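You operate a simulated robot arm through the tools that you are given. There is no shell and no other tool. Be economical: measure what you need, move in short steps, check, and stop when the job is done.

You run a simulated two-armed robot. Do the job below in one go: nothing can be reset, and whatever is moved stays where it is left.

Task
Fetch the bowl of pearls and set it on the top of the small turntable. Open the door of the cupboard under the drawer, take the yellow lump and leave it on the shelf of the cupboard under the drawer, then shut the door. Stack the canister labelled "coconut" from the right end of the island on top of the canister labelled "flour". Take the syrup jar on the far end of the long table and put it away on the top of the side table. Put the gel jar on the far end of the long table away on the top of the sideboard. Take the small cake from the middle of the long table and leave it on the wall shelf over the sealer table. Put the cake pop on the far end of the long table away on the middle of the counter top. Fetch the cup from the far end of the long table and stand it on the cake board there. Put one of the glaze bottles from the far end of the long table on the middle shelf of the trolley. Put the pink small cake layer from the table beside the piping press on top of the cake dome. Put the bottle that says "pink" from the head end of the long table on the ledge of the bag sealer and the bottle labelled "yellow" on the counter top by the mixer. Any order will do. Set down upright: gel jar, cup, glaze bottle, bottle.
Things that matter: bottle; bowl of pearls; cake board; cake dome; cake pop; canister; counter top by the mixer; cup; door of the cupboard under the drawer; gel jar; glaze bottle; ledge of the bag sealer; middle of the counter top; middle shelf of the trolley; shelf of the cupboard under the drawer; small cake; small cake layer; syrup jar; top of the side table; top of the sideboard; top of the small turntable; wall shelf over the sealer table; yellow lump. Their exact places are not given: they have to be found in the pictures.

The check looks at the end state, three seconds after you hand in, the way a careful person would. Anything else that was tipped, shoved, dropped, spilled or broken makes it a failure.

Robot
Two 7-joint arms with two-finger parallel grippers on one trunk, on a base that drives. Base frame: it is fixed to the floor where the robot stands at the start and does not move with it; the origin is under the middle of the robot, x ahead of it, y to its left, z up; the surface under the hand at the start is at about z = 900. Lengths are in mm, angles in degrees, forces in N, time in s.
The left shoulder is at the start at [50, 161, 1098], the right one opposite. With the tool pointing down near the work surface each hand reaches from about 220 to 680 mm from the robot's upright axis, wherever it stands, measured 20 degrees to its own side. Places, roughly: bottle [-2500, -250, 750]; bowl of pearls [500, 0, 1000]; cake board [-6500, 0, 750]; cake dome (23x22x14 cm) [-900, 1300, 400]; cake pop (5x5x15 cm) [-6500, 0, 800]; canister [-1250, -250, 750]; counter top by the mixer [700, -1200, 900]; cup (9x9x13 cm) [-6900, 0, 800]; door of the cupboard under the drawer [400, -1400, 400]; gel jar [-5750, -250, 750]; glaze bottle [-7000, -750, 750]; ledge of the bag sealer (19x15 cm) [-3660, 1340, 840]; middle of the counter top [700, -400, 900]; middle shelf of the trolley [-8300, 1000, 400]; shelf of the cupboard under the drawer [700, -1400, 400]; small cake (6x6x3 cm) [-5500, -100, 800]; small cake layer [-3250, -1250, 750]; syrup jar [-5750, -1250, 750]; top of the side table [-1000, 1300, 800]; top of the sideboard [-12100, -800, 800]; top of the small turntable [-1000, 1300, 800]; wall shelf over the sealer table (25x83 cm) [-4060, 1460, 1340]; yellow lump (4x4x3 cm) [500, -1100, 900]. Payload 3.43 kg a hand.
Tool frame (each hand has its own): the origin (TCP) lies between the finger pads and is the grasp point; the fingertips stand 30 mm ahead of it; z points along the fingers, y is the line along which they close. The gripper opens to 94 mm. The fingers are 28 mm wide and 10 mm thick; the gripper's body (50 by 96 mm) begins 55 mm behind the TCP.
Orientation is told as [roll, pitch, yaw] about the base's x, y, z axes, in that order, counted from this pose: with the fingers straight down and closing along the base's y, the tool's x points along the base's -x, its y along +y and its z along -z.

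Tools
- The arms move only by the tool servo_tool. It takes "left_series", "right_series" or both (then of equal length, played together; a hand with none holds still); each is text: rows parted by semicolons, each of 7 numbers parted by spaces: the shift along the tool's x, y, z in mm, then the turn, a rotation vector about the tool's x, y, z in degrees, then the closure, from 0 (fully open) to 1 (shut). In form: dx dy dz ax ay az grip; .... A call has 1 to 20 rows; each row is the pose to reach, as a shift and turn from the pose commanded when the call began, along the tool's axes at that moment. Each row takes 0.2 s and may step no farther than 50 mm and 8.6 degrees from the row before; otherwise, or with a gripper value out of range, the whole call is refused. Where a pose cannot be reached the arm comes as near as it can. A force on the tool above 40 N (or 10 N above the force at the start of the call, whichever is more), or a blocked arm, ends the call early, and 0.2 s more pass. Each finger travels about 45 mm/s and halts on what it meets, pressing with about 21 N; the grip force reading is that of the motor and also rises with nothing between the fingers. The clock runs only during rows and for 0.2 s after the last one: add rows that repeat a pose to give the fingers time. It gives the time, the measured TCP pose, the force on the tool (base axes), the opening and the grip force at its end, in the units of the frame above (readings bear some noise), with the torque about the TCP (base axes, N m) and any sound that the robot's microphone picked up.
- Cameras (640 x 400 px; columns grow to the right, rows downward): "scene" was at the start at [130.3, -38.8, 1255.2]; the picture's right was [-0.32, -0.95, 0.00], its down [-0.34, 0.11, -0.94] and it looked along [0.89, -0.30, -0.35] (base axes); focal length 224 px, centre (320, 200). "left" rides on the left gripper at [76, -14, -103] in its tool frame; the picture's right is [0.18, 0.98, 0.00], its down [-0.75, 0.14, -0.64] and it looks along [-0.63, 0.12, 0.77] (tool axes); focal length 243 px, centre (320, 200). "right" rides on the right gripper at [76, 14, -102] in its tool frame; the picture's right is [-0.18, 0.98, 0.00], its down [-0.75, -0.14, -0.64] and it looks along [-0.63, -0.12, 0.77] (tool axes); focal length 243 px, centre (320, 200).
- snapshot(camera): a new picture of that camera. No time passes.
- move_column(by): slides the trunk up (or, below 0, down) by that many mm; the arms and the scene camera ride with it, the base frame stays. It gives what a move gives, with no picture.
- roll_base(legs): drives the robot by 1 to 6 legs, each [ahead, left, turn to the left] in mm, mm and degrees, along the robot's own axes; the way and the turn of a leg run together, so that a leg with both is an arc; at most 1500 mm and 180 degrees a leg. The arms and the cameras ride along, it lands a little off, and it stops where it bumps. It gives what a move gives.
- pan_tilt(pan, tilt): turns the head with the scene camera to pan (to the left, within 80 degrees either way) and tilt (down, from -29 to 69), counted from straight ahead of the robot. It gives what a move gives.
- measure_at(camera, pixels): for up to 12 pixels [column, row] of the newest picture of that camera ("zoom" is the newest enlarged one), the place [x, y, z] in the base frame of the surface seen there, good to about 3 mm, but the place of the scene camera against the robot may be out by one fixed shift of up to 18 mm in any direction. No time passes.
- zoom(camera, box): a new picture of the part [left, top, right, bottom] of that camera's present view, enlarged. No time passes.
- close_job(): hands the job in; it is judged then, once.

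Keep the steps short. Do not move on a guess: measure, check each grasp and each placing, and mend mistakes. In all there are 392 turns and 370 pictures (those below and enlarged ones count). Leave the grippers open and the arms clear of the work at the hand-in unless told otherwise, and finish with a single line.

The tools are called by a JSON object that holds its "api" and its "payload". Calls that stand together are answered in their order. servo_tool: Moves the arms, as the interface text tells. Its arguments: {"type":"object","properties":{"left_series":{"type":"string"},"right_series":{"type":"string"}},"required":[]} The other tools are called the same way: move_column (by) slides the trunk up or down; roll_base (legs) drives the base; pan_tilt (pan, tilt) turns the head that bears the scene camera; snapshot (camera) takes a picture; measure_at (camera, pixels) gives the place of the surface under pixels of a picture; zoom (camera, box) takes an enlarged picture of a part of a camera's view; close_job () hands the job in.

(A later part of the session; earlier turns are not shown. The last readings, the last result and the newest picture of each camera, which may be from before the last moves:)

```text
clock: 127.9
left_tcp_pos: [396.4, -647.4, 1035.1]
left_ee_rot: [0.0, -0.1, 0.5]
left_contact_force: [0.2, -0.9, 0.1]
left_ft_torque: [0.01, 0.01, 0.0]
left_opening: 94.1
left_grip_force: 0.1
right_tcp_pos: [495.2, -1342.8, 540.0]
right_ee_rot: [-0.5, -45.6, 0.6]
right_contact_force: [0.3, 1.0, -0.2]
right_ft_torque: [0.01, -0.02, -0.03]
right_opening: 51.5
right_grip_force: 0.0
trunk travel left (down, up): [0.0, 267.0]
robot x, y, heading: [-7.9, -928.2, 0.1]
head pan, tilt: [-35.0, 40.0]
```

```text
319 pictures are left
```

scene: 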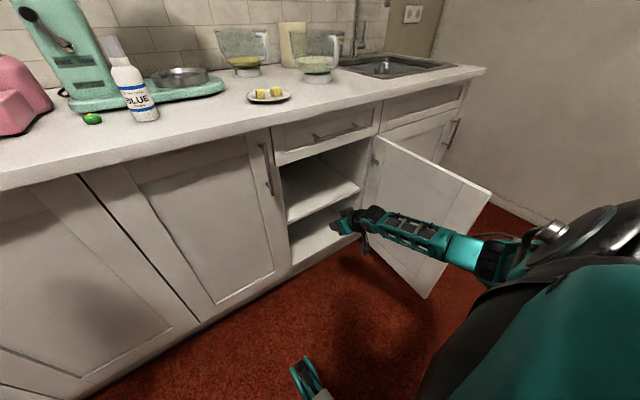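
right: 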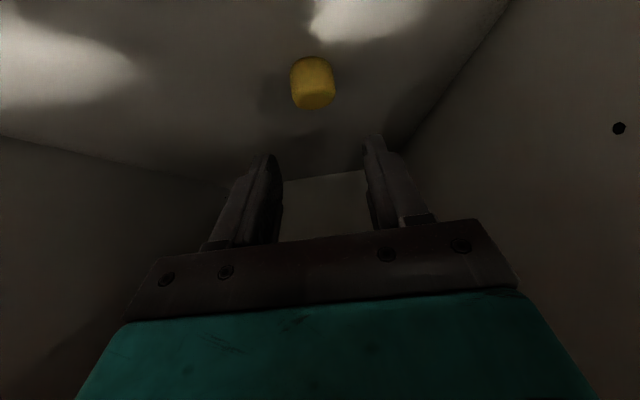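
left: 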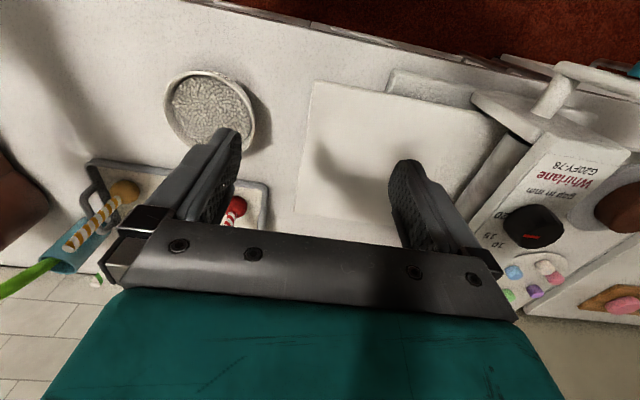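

The lump stands on the shelf. I'll drive back, shift right, and raise the hand to pointing down, ready to close the door from its outer side.

{"api": "roll_base", "payload": {"legs": [[-290, 0, 0], [0, -120, 0]]}}

{"api": "servo_tool", "payload": {"right_series": "-29.8 6 -23.6 0 5 0 0.8;-59.6 12 -47 0 10 0 1;-89.4 18 -71 0 15 0 1;-119 24 -94 0 20 0 1;-149 30 -118 0 25 0 1;-179 36 -142 0 30 0 1;-209 42 -165 0 35 0 1;-238 48 -189 0 40 0 1;-268 53 -212 0 45.7 0 1;-268 53 -212 0 45.7 0 1"}}

{"api": "snapshot", "payload": {"camera": "scene"}}

```text
clock: 131.2
left_tcp_pos: [104.7, -768.9, 1034.8]
left_ee_rot: [0.0, -0.2, 0.4]
left_contact_force: [0.4, 0.5, -0.5]
left_ft_torque: [0.0, -0.02, -0.03]
left_opening: 93.8
left_grip_force: 0.0
right_tcp_pos: [203.4, -1465.1, 540.2]
right_ee_rot: [-0.5, -45.6, 0.5]
right_contact_force: [-2.0, -0.3, 0.5]
right_ft_torque: [0.0, 0.02, -0.01]
right_opening: 51.5
right_grip_force: 0.0
trunk travel left (down, up): [0.0, 267.0]
robot x, y, heading: [-301.5, -1051.7, 0.6]
head pan, tilt: [-35.0, 40.0]
```

```text
clock: 133.4
left_tcp_pos: [103.2, -767.4, 1033.2]
left_ee_rot: [0.1, -0.1, 0.4]
left_contact_force: [-0.6, 0.1, -0.3]
left_ft_torque: [-0.03, -0.01, -0.02]
left_opening: 94.1
left_grip_force: 0.1
right_tcp_pos: [239.0, -1411.3, 879.6]
right_ee_rot: [-0.2, 0.2, 0.0]
right_contact_force: [-0.2, -0.1, -0.2]
right_ft_torque: [0.03, -0.01, 0.0]
right_opening: 0.0
right_grip_force: 21.3
trunk travel left (down, up): [0.0, 267.0]
robot x, y, heading: [-300.4, -1048.9, 0.5]
head pan, tilt: [-35.0, 40.0]
```

```text
318 pictures are left
```

scene: 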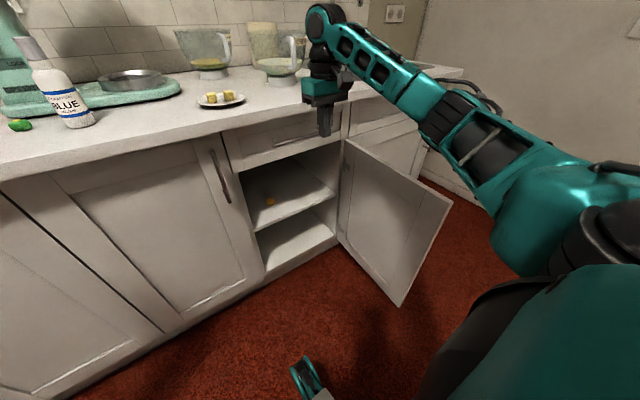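

The lump is on the shelf, at (270,200). I'll measure the door's top edge for its present angle.

{"api": "measure_at", "payload": {"camera": "scene", "pixels": [[452, 199], [430, 188], [400, 170], [375, 156], [350, 142], [270, 201]]}}

```text
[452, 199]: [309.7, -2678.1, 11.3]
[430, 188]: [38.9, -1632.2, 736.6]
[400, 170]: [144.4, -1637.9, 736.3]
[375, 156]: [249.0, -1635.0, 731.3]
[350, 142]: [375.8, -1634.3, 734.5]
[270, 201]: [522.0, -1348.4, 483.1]
```

The door is at 90°, with its outer face near y -1650. I'll go over it to the outer side at (110,-1692) and lower the fingers.

{"api": "servo_tool", "payload": {"right_series": "18 -40 0 0 0 0 1;37 -80 0 0 0 0 1;55 -120 0 0 0 0 1;74 -160 0 0 0 0 1;92 -200 0 0 0 0 1;111 -240 0 0 0 0 1;129 -281 0 0 0 0 1;129 -281 45 0 0 0 1;129 -281 90 0 0 0 1;129 -281 135 0 0 0 1;129 -281 178 0 0 0 1;129 -281 178 0 0 0 1"}}

{"api": "snapshot", "payload": {"camera": "scene"}}

{"api": "snapshot", "payload": {"camera": "right"}}

```text
clock: 136.0
left_tcp_pos: [103.8, -767.4, 1033.3]
left_ee_rot: [0.0, -0.1, 0.4]
left_contact_force: [-0.4, -0.3, 0.7]
left_ft_torque: [0.03, 0.01, -0.03]
left_opening: 93.7
left_grip_force: 0.1
right_tcp_pos: [109.8, -1693.4, 702.6]
right_ee_rot: [-0.4, 0.0, 0.0]
right_contact_force: [0.4, 0.1, 0.2]
right_ft_torque: [-0.02, -0.01, -0.02]
right_opening: 0.0
right_grip_force: 20.7
trunk travel left (down, up): [0.0, 267.0]
robot x, y, heading: [-298.8, -1053.2, 0.6]
head pan, tilt: [-35.0, 40.0]
```

```text
317 pictures are left
```

scene: 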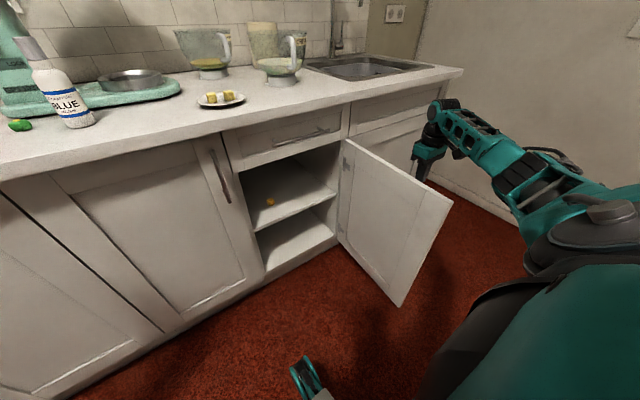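

```text
316 pictures are left
```

right: 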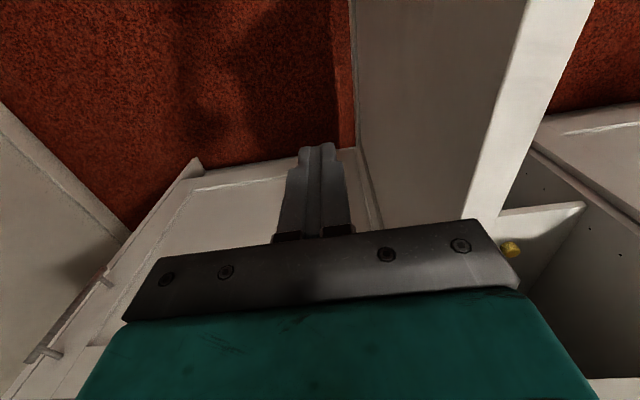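

The fingers are on the outer side. I'll sweep the door shut along its arc to about 30°.

{"api": "servo_tool", "payload": {"right_series": "3 12 0 0 0 0 1;5.2 24 0 0 0 0 1;5.2 37 0 0 0 0 1;6.4 63 0 0 0 0 1;5.2 90 0 0 0 0 1;1.8 116.6 0 0 0 0 1;-4 142.8 0 0 0 0 1;-12 168.3 0 0 0 0 1;-22.3 193 0 0 0 0 1;-34.7 216.7 0 0 0 0 1;-49 239.3 0 0 0 0 1;-65.3 260.5 0 0 0 0 1;-83.4 280.2 0 0 0 0 1;-103.1 298.3 0 0 0 0 1;-124.3 314.5 0 0 0 0 1;-146.9 328.9 0 0 0 0 1"}}

{"api": "snapshot", "payload": {"camera": "scene"}}

```text
clock: 139.4
left_tcp_pos: [103.1, -768.7, 1033.6]
left_ee_rot: [-0.1, -0.1, 0.3]
left_contact_force: [-0.2, 0.6, 0.5]
left_ft_torque: [0.01, -0.04, 0.02]
left_opening: 93.9
left_grip_force: 0.0
right_tcp_pos: [257.5, -1363.7, 701.5]
right_ee_rot: [-0.4, -0.1, 0.1]
right_contact_force: [-0.1, -0.1, 0.9]
right_ft_torque: [-0.05, 0.01, 0.02]
right_opening: 0.0
right_grip_force: 20.8
trunk travel left (down, up): [0.0, 267.0]
robot x, y, heading: [-305.3, -1049.9, 0.6]
head pan, tilt: [-35.0, 40.0]
```

```text
315 pictures are left
```

scene: 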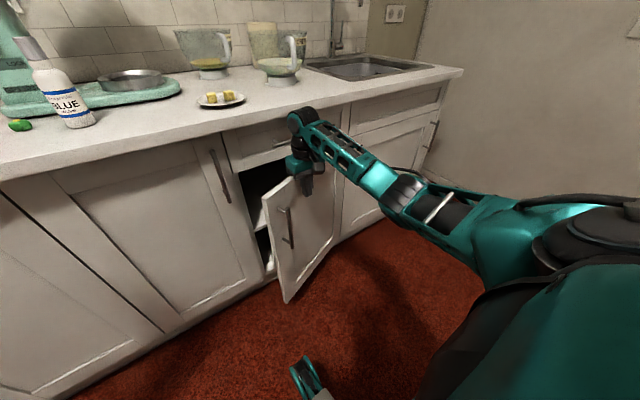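

The door is at about 25°. I'll back off and pitch the hand forward to push the door face the rest of the way.

{"api": "servo_tool", "payload": {"right_series": "45 0 0 0 0 0 1;80 0 0 0 0 0 1;80 1 7 0 -8.2 0 1;80 2 14 0 -16.4 0 1;80 4 21 0 -24.6 0 1;80 5 28 0 -32.8 0 1;80 6 35 0 -41 0 1;80 8 42 0 -49.2 0 1;80 9 50 0 -57.4 0 1;80 10 57 0 -65.6 0 1;80 10 65 0 -73.8 0 1;80 10 73 0 -82 0 1;80 10 80 0 -90 0 1;80 10 80 0 -90 0 1"}}

{"api": "snapshot", "payload": {"camera": "scene"}}

```text
clock: 142.4
left_tcp_pos: [104.2, -767.9, 1033.7]
left_ee_rot: [0.0, -0.1, 0.4]
left_contact_force: [-0.3, -0.4, 0.2]
left_ft_torque: [0.0, -0.01, 0.01]
left_opening: 94.2
left_grip_force: 0.0
right_tcp_pos: [175.3, -1354.2, 620.2]
right_ee_rot: [-92.1, -89.7, 92.2]
right_contact_force: [-0.7, -0.9, -0.5]
right_ft_torque: [-0.02, 0.01, -0.01]
right_opening: 0.1
right_grip_force: 20.6
trunk travel left (down, up): [0.0, 267.0]
robot x, y, heading: [-301.1, -1050.5, 0.3]
head pan, tilt: [-35.0, 40.0]
```

```text
314 pictures are left
```

scene: 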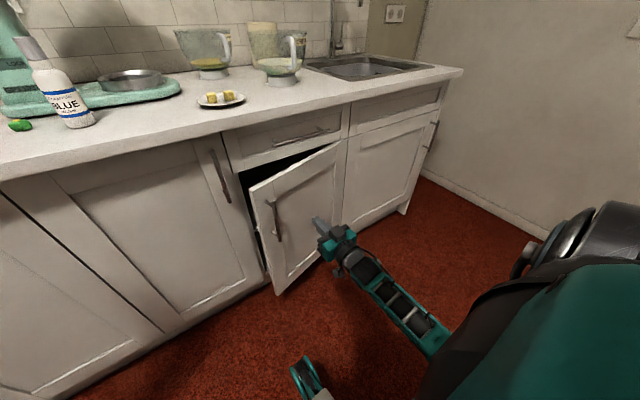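

I'll push forward in 15 mm rows until the door is shut.

{"api": "servo_tool", "payload": {"right_series": "0 0 15 0 0 0 1;0 0 30 0 0 0 1;0 0 45 0 0 0 1;0 0 60 0 0 0 1;0 0 75 0 0 0 1;0 0 90 0 0 0 1;0 0 105 0 0 0 1;0 0 120 0 0 0 1;0 0 135 0 0 0 1;0 0 150 0 0 0 1;0 0 165 0 0 0 1;0 0 180 0 0 0 1;0 0 190 0 0 0 1;0 0 198 0 0 0 1;0 0 203 0 0 0 1;0 0 206 0 0 0 1"}}

{"api": "snapshot", "payload": {"camera": "scene"}}

```text
clock: 145.7
left_tcp_pos: [101.8, -768.5, 1034.3]
left_ee_rot: [-0.2, -0.3, 0.3]
left_contact_force: [0.6, -0.4, -0.2]
left_ft_torque: [0.0, 0.01, -0.01]
left_opening: 94.0
left_grip_force: 0.0
right_tcp_pos: [375.0, -1354.5, 619.6]
right_ee_rot: [-117.4, -89.5, 117.5]
right_contact_force: [-18.0, 1.8, 7.4]
right_ft_torque: [-0.01, 0.03, -0.01]
right_opening: 0.0
right_grip_force: 20.3
trunk travel left (down, up): [0.0, 267.0]
robot x, y, heading: [-303.1, -1047.3, 0.2]
head pan, tilt: [-35.0, 40.0]
stopped in row 16 (right hand): the force on the tool passed its limit at 47 N (the readings are from after the stop); the commanded pose is now the measured one
```

```text
313 pictures are left
```

scene: 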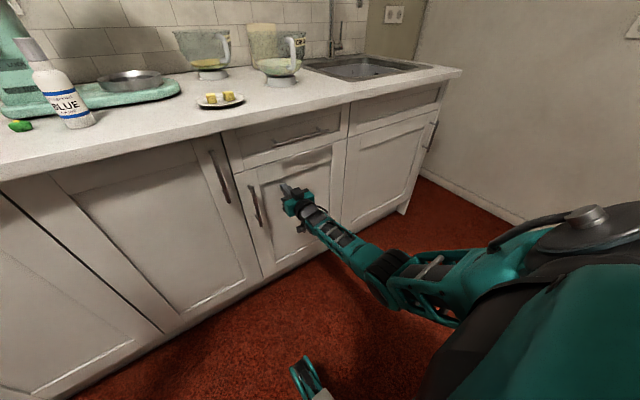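

The door is shut. I'll retreat and bring the hand back up to the starting-like pose.

{"api": "servo_tool", "payload": {"right_series": "0 0 -45 0 0 0 1;0 0 -90 0 0 0 1;-20 0 -130 0 0 0 0.8;-56 -4 -138 0 7.5 0 0.5;-92 -8 -146 0 15 0 0;-128 -13 -154 0 22.5 0 0;-164 -18 -162 0 30 0 0;-200 -22 -170 0 37.5 0 0;-236 -27 -178 0 45 0 0;-272 -32 -188 0 52.5 0 0;-308 -36 -198 0 60 0 0;-344 -41 -208 0 67.5 0 0;-380 -46 -218 0 75 0 0;-416 -50 -228 0 82.5 0 0;-452 -55 -238 0 90 0 0;-486 -60 -248 0 90 0 0;-486 -60 -248 0 90 0 0"}}

{"api": "move_column", "payload": {"by": 125}}

{"api": "roll_base", "payload": {"legs": [[0, 1050, 0], [240, 0, 0]]}}

{"api": "snapshot", "payload": {"camera": "right"}}

{"api": "snapshot", "payload": {"camera": "left"}}

```text
clock: 149.3
left_tcp_pos: [104.0, -769.0, 1034.8]
left_ee_rot: [0.0, -0.1, 0.3]
left_contact_force: [-0.3, -0.3, 0.2]
left_ft_torque: [-0.03, 0.02, -0.04]
left_opening: 94.2
left_grip_force: 0.0
right_tcp_pos: [131.0, -1413.0, 1105.6]
right_ee_rot: [-0.2, 0.2, 0.2]
right_contact_force: [0.4, 0.3, 0.3]
right_ft_torque: [0.0, 0.02, 0.01]
right_opening: 94.0
right_grip_force: 0.1
trunk travel left (down, up): [0.0, 267.0]
robot x, y, heading: [-306.5, -1051.7, 0.3]
head pan, tilt: [-35.0, 40.0]
```

```text
clock: 150.9
left_tcp_pos: [103.4, -767.9, 1158.1]
left_ee_rot: [0.1, -0.1, 0.3]
left_contact_force: [-0.1, -0.3, -0.5]
left_ft_torque: [0.01, 0.0, 0.01]
left_opening: 94.0
left_grip_force: 0.0
right_tcp_pos: [130.8, -1412.3, 1228.9]
right_ee_rot: [-0.3, 0.3, 0.2]
right_contact_force: [-0.3, 0.2, -0.5]
right_ft_torque: [0.03, 0.03, -0.03]
right_opening: 94.3
right_grip_force: 0.1
trunk travel left (down, up): [-125.0, 142.0]
robot x, y, heading: [-306.0, -1053.4, 0.1]
head pan, tilt: [-35.0, 40.0]
```

```text
clock: 161.8
left_tcp_pos: [332.4, 285.1, 1160.6]
left_ee_rot: [-0.1, -0.1, 0.5]
left_contact_force: [0.4, -0.1, -0.2]
left_ft_torque: [0.0, -0.03, 0.01]
left_opening: 94.4
left_grip_force: 0.2
right_tcp_pos: [361.1, -358.4, 1230.2]
right_ee_rot: [-0.2, 0.2, 0.3]
right_contact_force: [0.7, -1.2, 0.1]
right_ft_torque: [0.02, -0.02, -0.02]
right_opening: 94.2
right_grip_force: 0.0
trunk travel left (down, up): [-125.0, 142.0]
robot x, y, heading: [-77.1, -2.0, 0.7]
head pan, tilt: [-35.0, 40.0]
```

```text
312 pictures are left
```

right: 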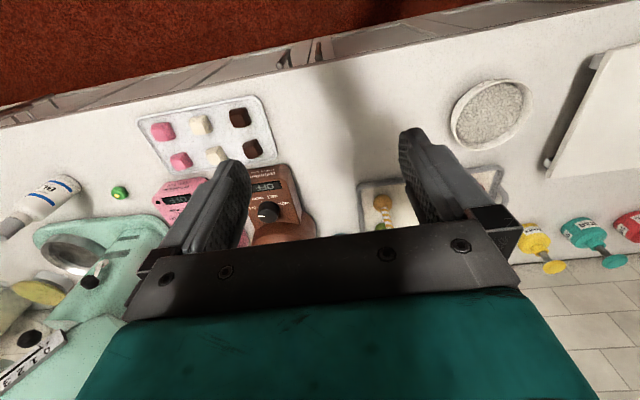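

```text
311 pictures are left
```

left: 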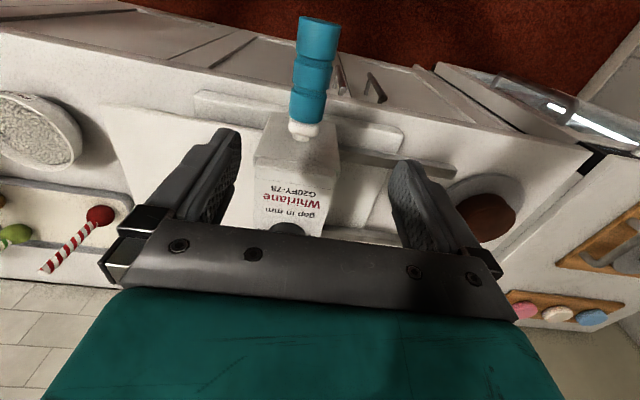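

I'm back at the bowl. I'll measure its rim again with the right-hand camera.

{"api": "measure_at", "payload": {"camera": "right", "pixels": [[452, 115], [529, 100], [500, 82], [487, 149], [464, 93], [517, 137], [490, 112], [470, 115], [515, 100], [420, 80]]}}

```text
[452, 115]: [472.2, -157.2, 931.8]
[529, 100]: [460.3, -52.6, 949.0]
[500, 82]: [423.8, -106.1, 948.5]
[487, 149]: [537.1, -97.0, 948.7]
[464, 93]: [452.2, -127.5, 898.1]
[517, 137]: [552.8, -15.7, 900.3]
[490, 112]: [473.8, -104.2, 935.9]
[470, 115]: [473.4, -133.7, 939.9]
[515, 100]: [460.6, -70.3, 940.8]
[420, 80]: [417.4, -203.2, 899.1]
```

The bowl centre is (480.5,-105.5), its rim radius about 56 and rim z 949. I'll centre the robot on it.

{"api": "roll_base", "payload": {"legs": [[40, -105, -0.7]]}}

```text
clock: 163.3
left_tcp_pos: [374.8, 176.3, 1159.0]
left_ee_rot: [0.0, -0.1, 0.0]
left_contact_force: [0.5, -0.6, -0.9]
left_ft_torque: [0.01, 0.02, -0.01]
left_opening: 94.0
left_grip_force: 0.0
right_tcp_pos: [398.0, -469.4, 1229.2]
right_ee_rot: [-0.3, 0.1, -0.4]
right_contact_force: [0.8, -0.6, -0.1]
right_ft_torque: [0.01, 0.0, 0.0]
right_opening: 94.1
right_grip_force: 0.1
trunk travel left (down, up): [-125.0, 142.0]
robot x, y, heading: [-29.8, -103.3, -0.4]
head pan, tilt: [-35.0, 40.0]
```

I'll bring both hands over the bowl's left and right rims at z≈1049. They tilt 12° inward-pointing; sideways first, then down.

{"api": "servo_tool", "payload": {"left_series": "-18 -35 0 0 0 0 0.3;-35 -70 0 2 0 0 0.6;-53 -105 0 4 0 0 0.6;-70 -140 0 6 0 0 0.6;-88 -175 0 8 0 0 0.6;-105.5 -210.5 0 12 0 0 0.6;-105.5 -210.5 40 12 0 0 0.6;-105.5 -210.5 75 12 0 0 0.6;-105.5 -210.5 110 12 0 0 0.6", "right_series": "-14 47 0 0 0 0 0.3;-28 94 0 -2 0 0 0.6;-42 141 0 -4 0 0 0.6;-55 188 10 -6 0 0 0.6;-68 232 30 -8 0 0 0.6;-82.5 270 60 -12 0 0 0.6;-82.5 292.5 100 -12 0 0 0.6;-82.5 292.5 140 -12 0 0 0.6;-82.5 292.5 180 -12 0 0 0.6"}}

{"api": "snapshot", "payload": {"camera": "left"}}

{"api": "snapshot", "payload": {"camera": "right"}}

```text
refused: row 6 steps farther than a row can; nothing moved
```

```text
310 pictures are left
```

left: 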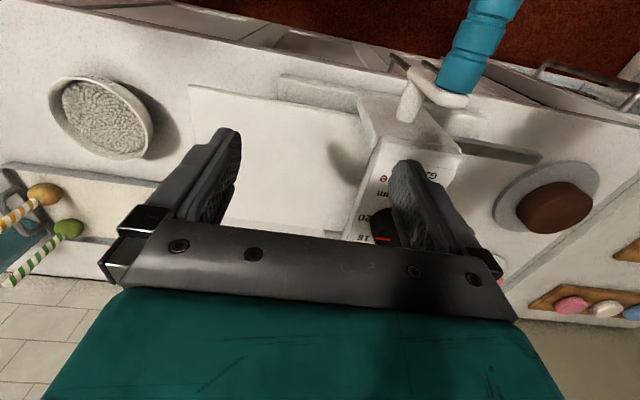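

```text
309 pictures are left
```

right: 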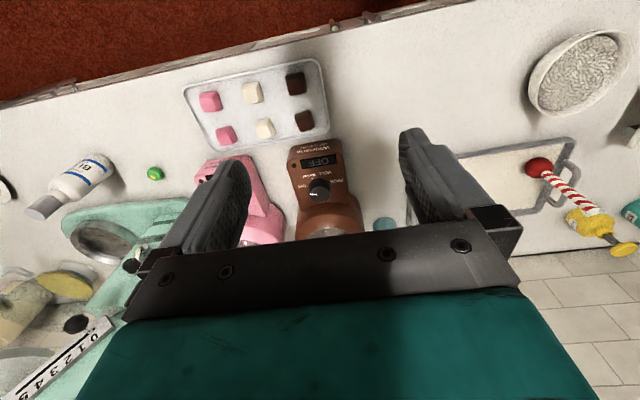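

One step was slightly too long. I'll resend it adjusted.

{"api": "servo_tool", "payload": {"left_series": "-18 -35 0 0 0 0 0.3;-35 -70 0 2 0 0 0.6;-53 -105 0 4 0 0 0.6;-70 -140 0 6 0 0 0.6;-88 -175 0 8 0 0 0.6;-105.5 -210.5 0 12 0 0 0.6;-105.5 -210.5 40 12 0 0 0.6;-105.5 -210.5 75 12 0 0 0.6;-105.5 -210.5 110 12 0 0 0.6", "right_series": "-14 45 0 0 0 0 0.3;-28 90 0 -2 0 0 0.6;-42 135 0 -4 0 0 0.6;-55 180 10 -6 0 0 0.6;-68 222 30 -8 0 0 0.6;-80 260 55 -10 0 0 0.6;-82.5 285 95 -12 0 0 0.6;-82.5 292.5 138 -12 0 0 0.6;-82.5 292.5 180 -12 0 0 0.6"}}

{"api": "snapshot", "payload": {"camera": "left"}}

{"api": "snapshot", "payload": {"camera": "right"}}

```text
clock: 165.3
left_tcp_pos: [480.4, -36.1, 1048.7]
left_ee_rot: [-12.0, -0.1, -0.1]
left_contact_force: [0.3, -0.2, -0.2]
left_ft_torque: [-0.02, 0.01, -0.02]
left_opening: 37.7
left_grip_force: 0.0
right_tcp_pos: [482.9, -175.3, 1048.6]
right_ee_rot: [11.8, 0.1, -0.3]
right_contact_force: [-0.7, -0.5, 0.4]
right_ft_torque: [0.01, -0.02, 0.0]
right_opening: 37.7
right_grip_force: 0.0
trunk travel left (down, up): [-125.0, 142.0]
robot x, y, heading: [-33.2, -101.0, -0.3]
head pan, tilt: [-35.0, 40.0]
```

```text
308 pictures are left
```

left: 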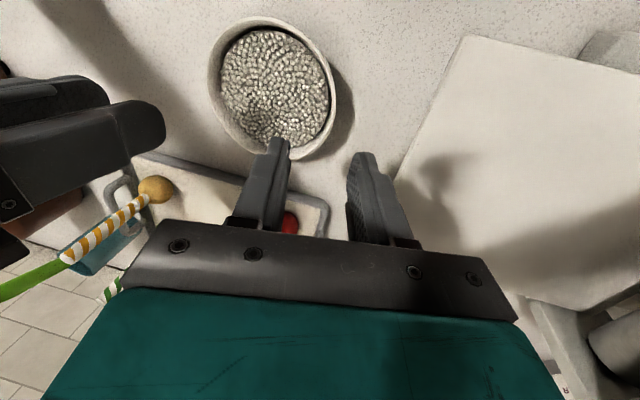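

```text
307 pictures are left
```

right: 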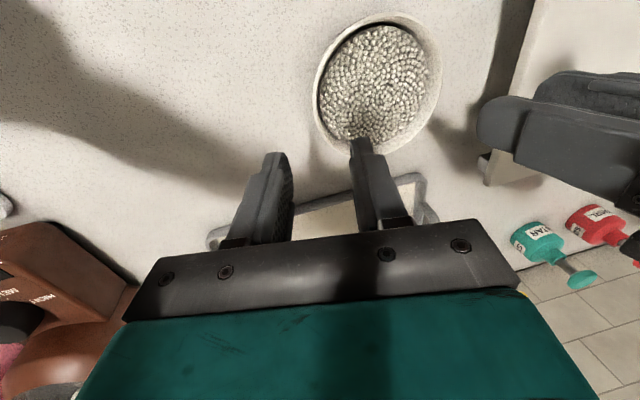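

Both hands are aligned over the rim. I'll go down along the tool axes about 81 mm, then close both together.

{"api": "servo_tool", "payload": {"left_series": "0 1.5 25 0 0 0 0.6;0 1.5 50 0 0 0 0.6;0 1.5 70 0 0 0 0.6;0 1.5 82 0 0 0 0.6;0 1.5 82 0 0 0 0.6", "right_series": "0 -1 25 0 0 0 0.6;0 -1 50 0 0 0 0.6;0 -1 70 0 0 0 0.6;0 -1 82 0 0 0 0.6;0 -1 82 0 0 0 0.6"}}

{"api": "snapshot", "payload": {"camera": "left"}}

{"api": "snapshot", "payload": {"camera": "right"}}

```text
clock: 166.5
left_tcp_pos: [482.3, -50.0, 967.8]
left_ee_rot: [-12.0, -0.2, -0.1]
left_contact_force: [0.9, -0.9, -0.6]
left_ft_torque: [0.04, -0.01, 0.01]
left_opening: 37.6
left_grip_force: 0.1
right_tcp_pos: [481.1, -161.5, 969.0]
right_ee_rot: [11.7, 0.2, -0.2]
right_contact_force: [-0.3, -0.8, -0.7]
right_ft_torque: [0.01, -0.01, -0.02]
right_opening: 37.5
right_grip_force: 0.0
trunk travel left (down, up): [-125.0, 142.0]
robot x, y, heading: [-32.0, -102.2, -0.3]
head pan, tilt: [-35.0, 40.0]
```

```text
306 pictures are left
```

left: 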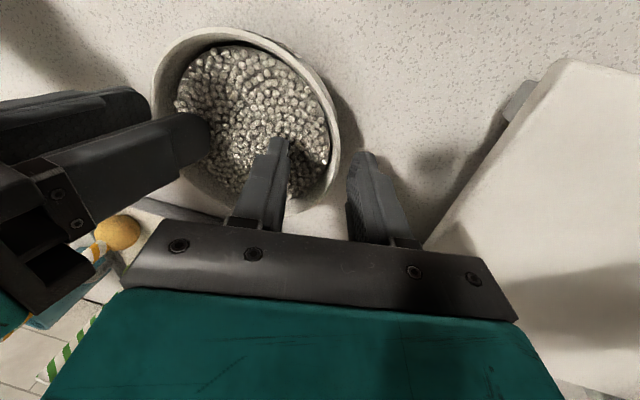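

```text
305 pictures are left
```

right: 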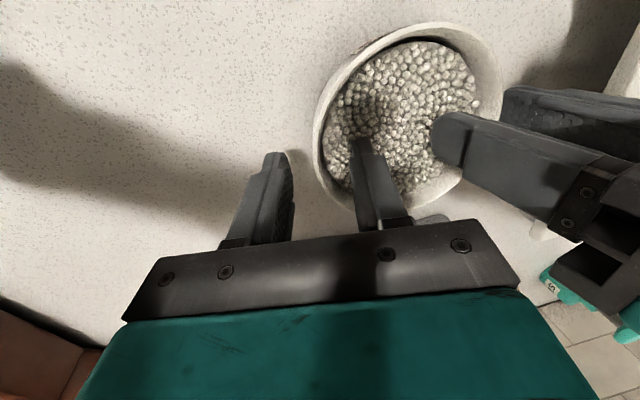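

The rim lies between each pair of fingers. I'll close both together.

{"api": "servo_tool", "payload": {"left_series": "0 0 0 0 0 0 0.75;0 0 0 0 0 0 0.85;0 0 0 0 0 0 1;0 0 0 0 0 0 1;0 0 0 0 0 0 1", "right_series": "0 0 0 0 0 0 0.75;0 0 0 0 0 0 0.85;0 0 0 0 0 0 1;0 0 0 0 0 0 1;0 0 0 0 0 0 1"}}

{"api": "snapshot", "payload": {"camera": "left"}}

```text
clock: 167.7
left_tcp_pos: [481.6, -48.3, 968.2]
left_ee_rot: [-11.6, 0.0, 0.1]
left_contact_force: [1.5, 24.0, 0.0]
left_ft_torque: [0.78, -0.09, -0.1]
left_opening: 7.5
left_grip_force: 21.6
right_tcp_pos: [481.2, -164.3, 967.4]
right_ee_rot: [11.4, 0.3, -0.5]
right_contact_force: [0.1, -24.5, 0.7]
right_ft_torque: [-0.79, -0.02, 0.17]
right_opening: 7.9
right_grip_force: 20.9
trunk travel left (down, up): [-125.0, 142.0]
robot x, y, heading: [-30.7, -105.4, -0.2]
head pan, tilt: [-35.0, 40.0]
```

```text
304 pictures are left
```

left: 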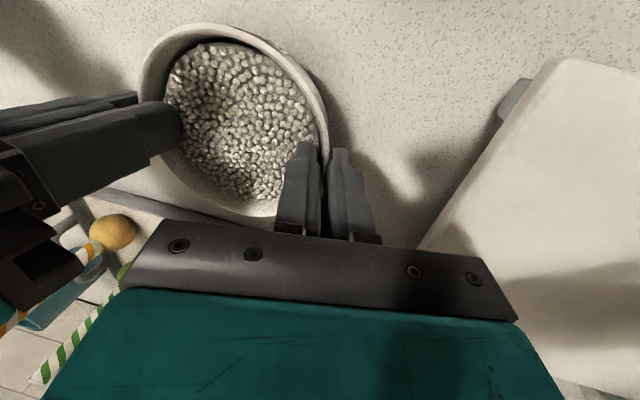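

Both hands grip the rim, pulling against each other a little. I'll relax that by 3 mm each and lift 40 mm together.

{"api": "servo_tool", "payload": {"left_series": "0 3 0 0 0 0 1;0 1 -10 0 0 0 1;0 -1 -20 0 0 0 1;0 -5 -39 0 0 0 1;0 -5 -39 0 0 0 1", "right_series": "0 -3 0 0 0 0 1;0 -1 -10 0 0 0 1;0 1 -20 0 0 0 1;0 5 -39 0 0 0 1;0 5 -39 0 0 0 1"}}

{"api": "snapshot", "payload": {"camera": "left"}}

{"api": "snapshot", "payload": {"camera": "right"}}

```text
clock: 168.9
left_tcp_pos: [482.0, -48.4, 1007.6]
left_ee_rot: [-12.1, -0.1, -0.3]
left_contact_force: [-0.5, 10.5, -1.6]
left_ft_torque: [0.51, 0.11, -0.3]
left_opening: 8.1
left_grip_force: 20.8
right_tcp_pos: [481.5, -163.8, 1006.7]
right_ee_rot: [11.7, 0.2, -0.3]
right_contact_force: [0.1, -10.9, -1.6]
right_ft_torque: [-0.56, -0.14, 0.23]
right_opening: 7.6
right_grip_force: 20.8
trunk travel left (down, up): [-125.0, 142.0]
robot x, y, heading: [-30.3, -104.1, -0.0]
head pan, tilt: [-35.0, 40.0]
```

```text
303 pictures are left
```

left: 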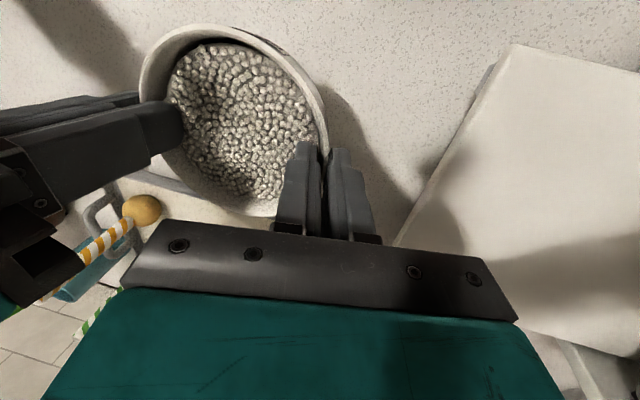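

```text
302 pictures are left
```

right: 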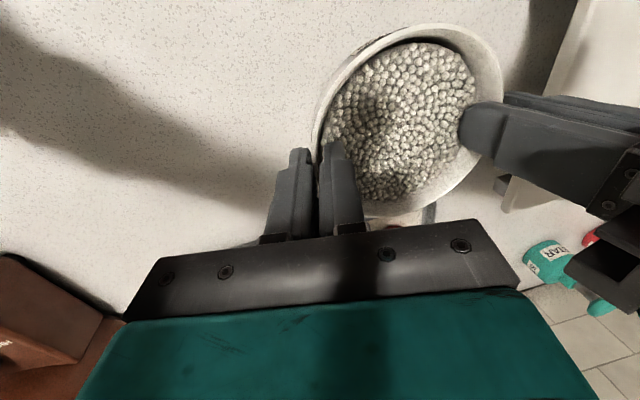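

The bowl is lifted level and steady. I'll raise the trunk 60, drive back from the counter, and turn toward the side table to look.

{"api": "move_column", "payload": {"by": 60}}

{"api": "roll_base", "payload": {"legs": [[-270, 0, 0], [0, 0, 90]]}}

{"api": "pan_tilt", "payload": {"pan": 40, "tilt": 25}}

{"api": "snapshot", "payload": {"camera": "scene"}}

```text
clock: 169.9
left_tcp_pos: [481.4, -46.5, 1067.5]
left_ee_rot: [-12.1, -0.1, -0.2]
left_contact_force: [-0.3, 6.3, -0.9]
left_ft_torque: [0.44, 0.15, -0.27]
left_opening: 7.7
left_grip_force: 20.7
right_tcp_pos: [481.8, -162.5, 1067.6]
right_ee_rot: [11.7, 0.2, -0.2]
right_contact_force: [-0.6, -7.1, -1.3]
right_ft_torque: [-0.43, -0.13, 0.29]
right_opening: 7.7
right_grip_force: 21.3
trunk travel left (down, up): [-185.0, 82.0]
robot x, y, heading: [-28.4, -102.9, -0.1]
head pan, tilt: [-35.0, 40.0]
```

```text
clock: 175.6
left_tcp_pos: [-350.5, 412.2, 1067.3]
left_ee_rot: [-12.0, -0.1, 88.9]
left_contact_force: [3.2, 0.7, -1.9]
left_ft_torque: [0.06, 0.15, -0.04]
left_opening: 7.8
left_grip_force: 20.8
right_tcp_pos: [-235.8, 409.2, 1065.4]
right_ee_rot: [11.7, 0.2, 88.8]
right_contact_force: [-3.4, -1.1, -1.2]
right_ft_torque: [-0.1, -0.21, 0.1]
right_opening: 7.7
right_grip_force: 21.1
trunk travel left (down, up): [-185.0, 82.0]
robot x, y, heading: [-301.5, -101.4, 89.1]
head pan, tilt: [-35.0, 40.0]
```

```text
clock: 177.1
left_tcp_pos: [-350.6, 411.0, 1067.8]
left_ee_rot: [-12.2, -0.1, 89.0]
left_contact_force: [1.4, 0.1, 0.0]
left_ft_torque: [-0.04, 0.25, -0.06]
left_opening: 7.9
left_grip_force: 21.2
right_tcp_pos: [-234.8, 409.2, 1066.9]
right_ee_rot: [11.7, 0.1, 88.7]
right_contact_force: [0.1, -0.3, -2.9]
right_ft_torque: [0.04, -0.23, 0.11]
right_opening: 7.4
right_grip_force: 21.0
trunk travel left (down, up): [-185.0, 82.0]
robot x, y, heading: [-302.9, -106.6, 89.3]
head pan, tilt: [40.0, 25.0]
```

```text
301 pictures are left
```

scene: 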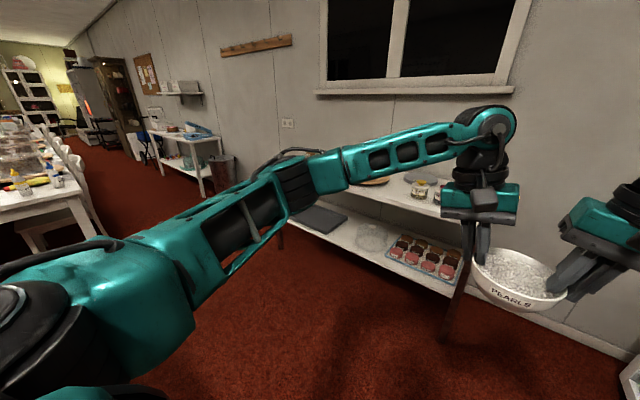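

I can see the side table ahead-left. I'll measure its top, edges and items to plan the approach.

{"api": "measure_at", "payload": {"camera": "scene", "pixels": [[395, 195], [440, 215], [370, 180], [300, 225], [370, 238], [320, 217], [460, 290], [420, 175], [420, 250], [200, 160], [180, 95], [45, 200]]}}

{"api": "zoom", "payload": {"camera": "scene", "box": [260, 140, 480, 300]}}

```text
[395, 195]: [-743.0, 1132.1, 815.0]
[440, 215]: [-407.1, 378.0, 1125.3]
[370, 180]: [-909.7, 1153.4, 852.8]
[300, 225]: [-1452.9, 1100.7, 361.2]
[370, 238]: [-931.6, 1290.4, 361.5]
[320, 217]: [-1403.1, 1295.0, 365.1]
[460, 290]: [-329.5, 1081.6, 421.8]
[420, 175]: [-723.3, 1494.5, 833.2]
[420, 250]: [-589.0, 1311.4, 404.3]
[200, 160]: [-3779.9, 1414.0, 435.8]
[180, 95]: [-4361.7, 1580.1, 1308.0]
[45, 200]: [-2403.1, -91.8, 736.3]
```

```text
2.50 times, centred on (370, 220) of scene
```

zoom: 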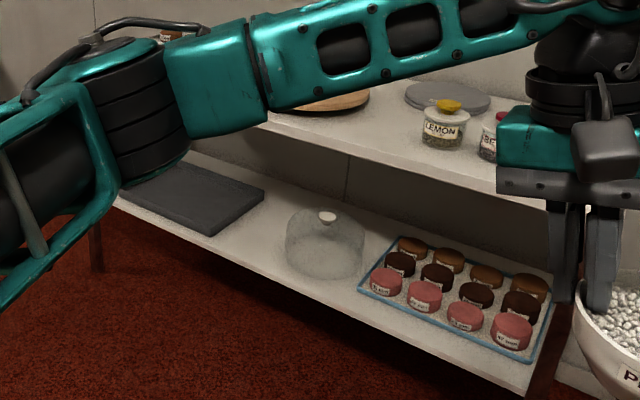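

I'll drive forward 550 and then strafe left 650, to stand in front of the side table, and look with the head tilted down.

{"api": "roll_base", "payload": {"legs": [[550, 0, 0.7], [0, 650, 0]]}}

{"api": "pan_tilt", "payload": {"pan": 0, "tilt": 35}}

{"api": "snapshot", "payload": {"camera": "scene"}}

```text
clock: 186.0
left_tcp_pos: [-999.2, 961.4, 1068.5]
left_ee_rot: [-12.0, -0.1, 89.9]
left_contact_force: [1.3, 0.7, -2.0]
left_ft_torque: [-0.01, 0.19, 0.0]
left_opening: 7.5
left_grip_force: 20.9
right_tcp_pos: [-881.8, 961.2, 1066.3]
right_ee_rot: [11.7, 0.2, 89.8]
right_contact_force: [-1.1, -0.4, -1.2]
right_ft_torque: [0.01, -0.26, 0.06]
right_opening: 7.7
right_grip_force: 21.1
trunk travel left (down, up): [-185.0, 82.0]
robot x, y, heading: [-941.6, 446.2, 90.1]
head pan, tilt: [40.0, 25.0]
```

```text
clock: 187.1
left_tcp_pos: [-997.9, 961.5, 1067.6]
left_ee_rot: [-11.9, -0.1, 89.9]
left_contact_force: [1.2, 0.1, -1.2]
left_ft_torque: [-0.04, 0.28, -0.05]
left_opening: 7.7
left_grip_force: 20.8
right_tcp_pos: [-881.0, 961.9, 1067.5]
right_ee_rot: [11.7, 0.2, 89.8]
right_contact_force: [-0.3, 0.4, -0.4]
right_ft_torque: [0.04, -0.3, 0.07]
right_opening: 7.8
right_grip_force: 21.7
trunk travel left (down, up): [-185.0, 82.0]
robot x, y, heading: [-939.4, 446.7, 90.2]
head pan, tilt: [0.0, 35.0]
```

```text
299 pictures are left
```

scene: 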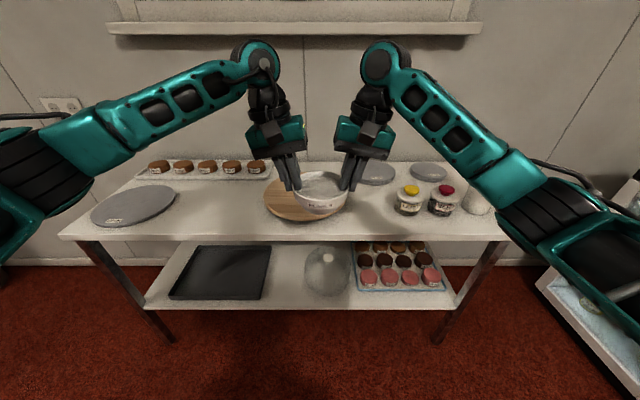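

There are several discs on the table. I'll zoom in to see which one is the small turntable.

{"api": "zoom", "payload": {"camera": "scene", "box": [80, 140, 480, 240]}}

{"api": "measure_at", "payload": {"camera": "scene", "pixels": [[135, 205], [92, 213], [178, 197], [275, 205], [270, 195], [290, 218], [375, 173], [358, 176], [393, 170], [429, 170], [410, 175], [230, 215]]}}

```text
1.60 times, centred on (280, 190) of scene
```

zoom: 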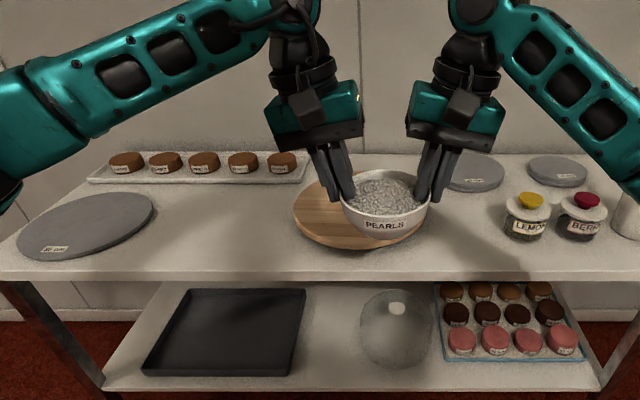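

```text
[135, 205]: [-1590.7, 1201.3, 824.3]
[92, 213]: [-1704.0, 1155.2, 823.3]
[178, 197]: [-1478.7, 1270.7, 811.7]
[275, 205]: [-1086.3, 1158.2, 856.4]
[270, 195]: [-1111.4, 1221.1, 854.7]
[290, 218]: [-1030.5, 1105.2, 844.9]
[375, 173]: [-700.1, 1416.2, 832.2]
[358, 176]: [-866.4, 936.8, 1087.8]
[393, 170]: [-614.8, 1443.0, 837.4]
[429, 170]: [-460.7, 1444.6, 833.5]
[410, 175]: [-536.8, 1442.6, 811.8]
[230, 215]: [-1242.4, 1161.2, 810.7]
```

{"api": "zoom", "payload": {"camera": "scene", "box": [240, 160, 370, 240]}}

{"api": "snapshot", "payload": {"camera": "left"}}

{"api": "snapshot", "payload": {"camera": "right"}}

```text
4.92 times, centred on (305, 200) of scene
```

zoom: 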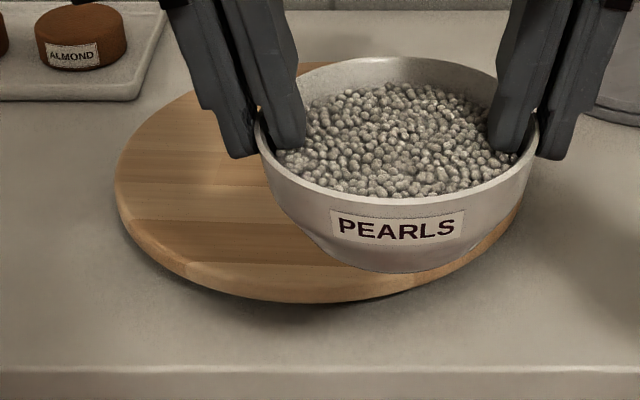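

```text
296 pictures are left
```

left: 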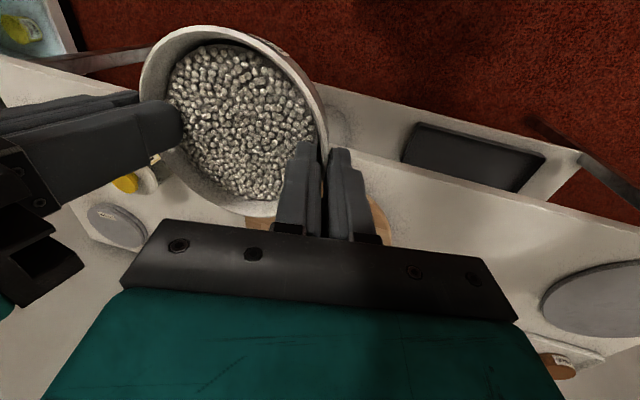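

```text
295 pictures are left
```

right: 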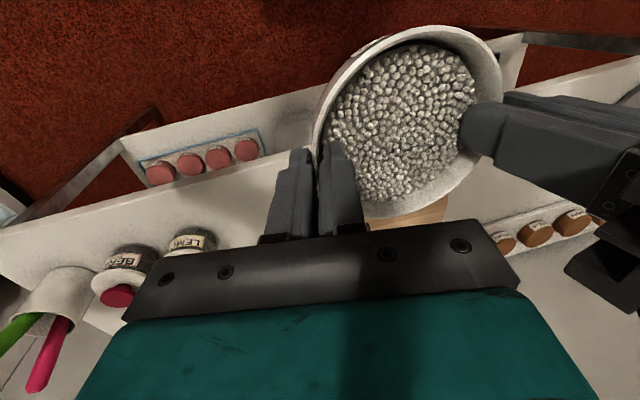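

The wooden disc is raised with a gap beneath it, so that's the small turntable. I'll measure its edge to find the centre.

{"api": "measure_at", "payload": {"camera": "scene", "pixels": [[265, 199], [272, 210], [285, 217], [303, 219], [325, 216], [343, 207], [280, 184], [296, 178], [300, 210], [320, 180]]}}

```text
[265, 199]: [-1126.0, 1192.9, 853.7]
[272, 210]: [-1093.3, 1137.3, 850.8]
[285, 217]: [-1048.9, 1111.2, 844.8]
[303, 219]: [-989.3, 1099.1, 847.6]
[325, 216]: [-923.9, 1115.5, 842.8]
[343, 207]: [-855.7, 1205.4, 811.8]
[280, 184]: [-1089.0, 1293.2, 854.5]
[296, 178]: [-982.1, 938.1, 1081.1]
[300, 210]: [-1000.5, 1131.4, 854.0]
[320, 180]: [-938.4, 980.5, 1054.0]
```

The turntable's centre is about (-998,1232), its top z≈844. I'll drive forward 215 and left 58.

{"api": "roll_base", "payload": {"legs": [[215, 58, 0]]}}

{"api": "snapshot", "payload": {"camera": "left"}}

{"api": "snapshot", "payload": {"camera": "right"}}

```text
clock: 188.8
left_tcp_pos: [-1052.8, 1176.8, 1066.8]
left_ee_rot: [-12.1, -0.1, 89.6]
left_contact_force: [0.5, -0.6, -1.0]
left_ft_torque: [0.04, 0.23, -0.02]
left_opening: 7.8
left_grip_force: 21.2
right_tcp_pos: [-937.6, 1175.6, 1066.7]
right_ee_rot: [11.8, 0.1, 89.5]
right_contact_force: [-0.3, -0.2, -2.3]
right_ft_torque: [-0.05, -0.26, 0.05]
right_opening: 7.3
right_grip_force: 20.7
trunk travel left (down, up): [-185.0, 82.0]
robot x, y, heading: [-997.6, 659.9, 89.8]
head pan, tilt: [0.0, 35.0]
```

```text
294 pictures are left
```

left: 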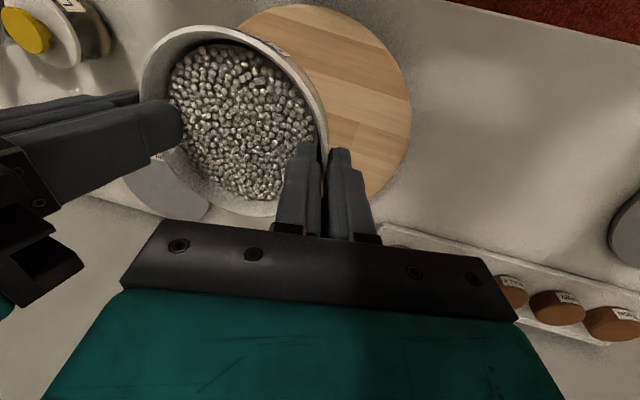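

```text
293 pictures are left
```

right: 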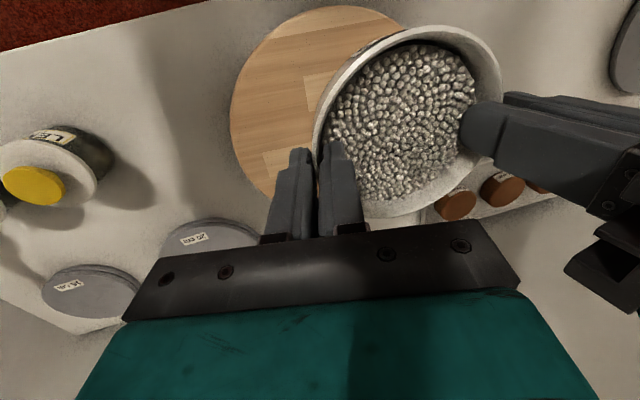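

{"api": "measure_at", "payload": {"camera": "left", "pixels": [[411, 100], [390, 50], [310, 5], [400, 150], [380, 190], [360, 100]]}}

{"api": "measure_at", "payload": {"camera": "right", "pixels": [[231, 100], [245, 50], [330, 8], [245, 155], [270, 190], [280, 80]]}}

```text
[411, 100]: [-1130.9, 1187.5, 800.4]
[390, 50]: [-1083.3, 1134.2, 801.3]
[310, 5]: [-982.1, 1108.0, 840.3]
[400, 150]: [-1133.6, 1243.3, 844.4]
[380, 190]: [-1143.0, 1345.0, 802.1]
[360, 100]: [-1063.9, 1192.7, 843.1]
```

```text
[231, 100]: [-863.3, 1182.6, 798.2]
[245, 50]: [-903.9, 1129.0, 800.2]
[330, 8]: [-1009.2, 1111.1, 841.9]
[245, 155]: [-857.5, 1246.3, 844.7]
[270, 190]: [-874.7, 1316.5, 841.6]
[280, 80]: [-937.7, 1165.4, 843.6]
```

The turntable's centre is (-996,1244), its top at 844. The bowl has to go forward 66 and down about 152. I'll stop about 4 mm above.

{"api": "servo_tool", "payload": {"left_series": "-33 0 0 0 0 0 1;-66 0 0 0 0 0 1;-66 6.2 29.3 0 0 0 1;-66 12.5 58.7 0 0 0 1;-66 18.7 88 0 0 0 1;-66 25 117.4 0 0 0 1;-66 29 137 0 0 0 1;-66 31 145.7 0 0 0 1;-66 31 145.7 0 0 0 1", "right_series": "-33 0 0 0 0 0 1;-66 0 0 0 0 0 1;-66 -6.2 29.3 0 0 0 1;-66 -12.5 58.7 0 0 0 1;-66 -18.7 88 0 0 0 1;-66 -25 117.4 0 0 0 1;-66 -29 137 0 0 0 1;-66 -31 145.7 0 0 0 1;-66 -31 145.7 0 0 0 1"}}

{"api": "zoom", "payload": {"camera": "scene", "box": [220, 180, 420, 320]}}

```text
clock: 190.8
left_tcp_pos: [-1052.8, 1241.3, 917.2]
left_ee_rot: [-11.9, -0.1, 89.7]
left_contact_force: [2.4, -0.8, -0.9]
left_ft_torque: [-0.01, 0.08, 0.02]
left_opening: 7.6
left_grip_force: 20.3
right_tcp_pos: [-935.9, 1242.2, 917.8]
right_ee_rot: [11.7, 0.2, 89.6]
right_contact_force: [-2.8, 0.9, -2.4]
right_ft_torque: [0.03, -0.25, -0.08]
right_opening: 7.5
right_grip_force: 21.1
trunk travel left (down, up): [-185.0, 82.0]
robot x, y, heading: [-1001.2, 660.7, 90.0]
head pan, tilt: [0.0, 35.0]
```

```text
2.86 times, centred on (320, 250) of scene
```

zoom: 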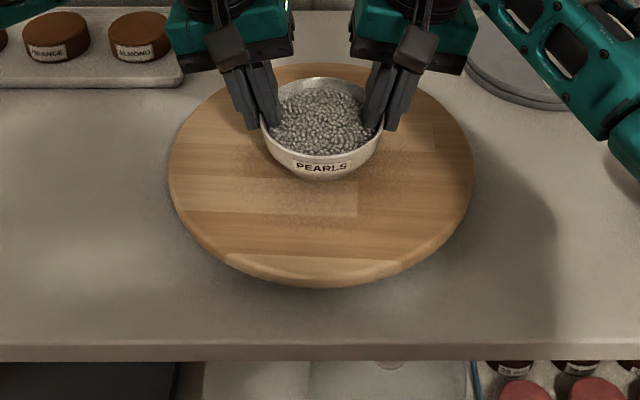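

The bowl is centred. I'll lower 5 more mm in small steps and check the force.

{"api": "servo_tool", "payload": {"left_series": "0 0.4 2 0 0 0 1;0 0.8 4 0 0 0 1;0 1.1 5.3 0 0 0 1;0 1.1 5.3 0 0 0 1", "right_series": "0 -0.4 2 0 0 0 1;0 -0.8 4 0 0 0 1;0 -1.1 5.3 0 0 0 1;0 -1.1 5.3 0 0 0 1"}}

```text
clock: 191.8
left_tcp_pos: [-1051.7, 1241.4, 912.6]
left_ee_rot: [-12.2, -0.1, 89.7]
left_contact_force: [5.5, -2.1, -0.3]
left_ft_torque: [-0.27, 0.06, -0.03]
left_opening: 7.8
left_grip_force: 20.7
right_tcp_pos: [-936.5, 1241.8, 912.4]
right_ee_rot: [11.7, 0.1, 89.5]
right_contact_force: [-4.9, 1.5, -2.1]
right_ft_torque: [0.28, -0.24, -0.22]
right_opening: 7.7
right_grip_force: 20.9
trunk travel left (down, up): [-185.0, 82.0]
robot x, y, heading: [-997.8, 661.4, 89.6]
head pan, tilt: [0.0, 35.0]
```

{"api": "servo_tool", "payload": {"left_series": "0 0.3 1.5 0 0 0 1;0 0.6 3 0 0 0 1;0 0.6 3 0 0 0 1", "right_series": "0 -0.3 1.5 0 0 0 1;0 -0.6 3 0 0 0 1;0 -0.6 3 0 0 0 1"}}

```text
clock: 192.6
left_tcp_pos: [-1052.8, 1241.6, 911.1]
left_ee_rot: [-12.2, -0.2, 89.7]
left_contact_force: [6.7, -1.1, 2.2]
left_ft_torque: [-0.22, -0.03, -0.13]
left_opening: 7.7
left_grip_force: 21.1
right_tcp_pos: [-936.7, 1240.0, 911.9]
right_ee_rot: [11.8, 0.0, 89.6]
right_contact_force: [-6.7, 4.6, 2.6]
right_ft_torque: [0.28, -0.21, -0.22]
right_opening: 7.5
right_grip_force: 21.0
trunk travel left (down, up): [-185.0, 82.0]
robot x, y, heading: [-998.1, 662.7, 89.5]
head pan, tilt: [0.0, 35.0]
```

The force sign has turned (+2 N up), so the bowl stands on the turntable. I'll open both hands and pull out along the tool axes.

{"api": "servo_tool", "payload": {"left_series": "0 0 0 0 0 0 0.85;0 0 0 0 0 0 0.7;0 0 0 0 0 0 0.6;0 0 0 0 0 0 0.6;0 0 -20 0 0 0 0.6;0 0 -45 0 0 0 0.6;0 15 -85 0 0 0 0.6;0 30 -125 0 0 0 0.6", "right_series": "0 0 0 0 0 0 0.85;0 0 0 0 0 0 0.7;0 0 0 0 0 0 0.6;0 0 0 0 0 0 0.6;0 0 -20 0 0 0 0.6;0 0 -45 0 0 0 0.6;0 -15 -85 0 0 0 0.6;0 -30 -125 0 0 0 0.6"}}

{"api": "zoom", "payload": {"camera": "scene", "box": [200, 150, 440, 330]}}

```text
clock: 194.3
left_tcp_pos: [-1108.3, 1240.6, 1026.0]
left_ee_rot: [-12.0, -0.2, 89.7]
left_contact_force: [0.5, -0.6, 0.8]
left_ft_torque: [-0.02, 0.0, 0.01]
left_opening: 37.5
left_grip_force: 0.2
right_tcp_pos: [-880.5, 1241.1, 1026.1]
right_ee_rot: [11.7, 0.1, 89.7]
right_contact_force: [0.2, 1.0, 0.4]
right_ft_torque: [-0.01, 0.02, 0.01]
right_opening: 38.0
right_grip_force: 0.0
trunk travel left (down, up): [-185.0, 82.0]
robot x, y, heading: [-997.9, 658.8, 89.6]
head pan, tilt: [0.0, 35.0]
```

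```text
2.22 times, centred on (320, 240) of scene
```

zoom: 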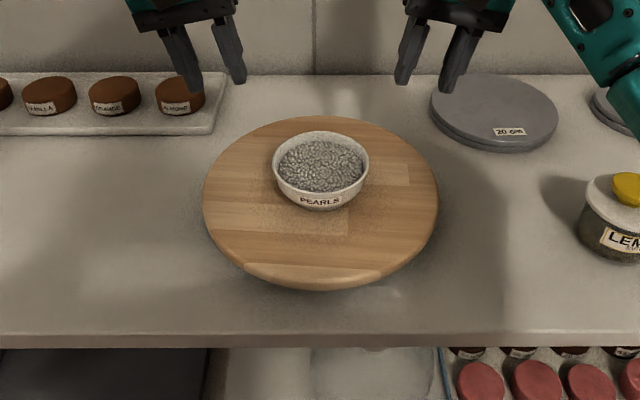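

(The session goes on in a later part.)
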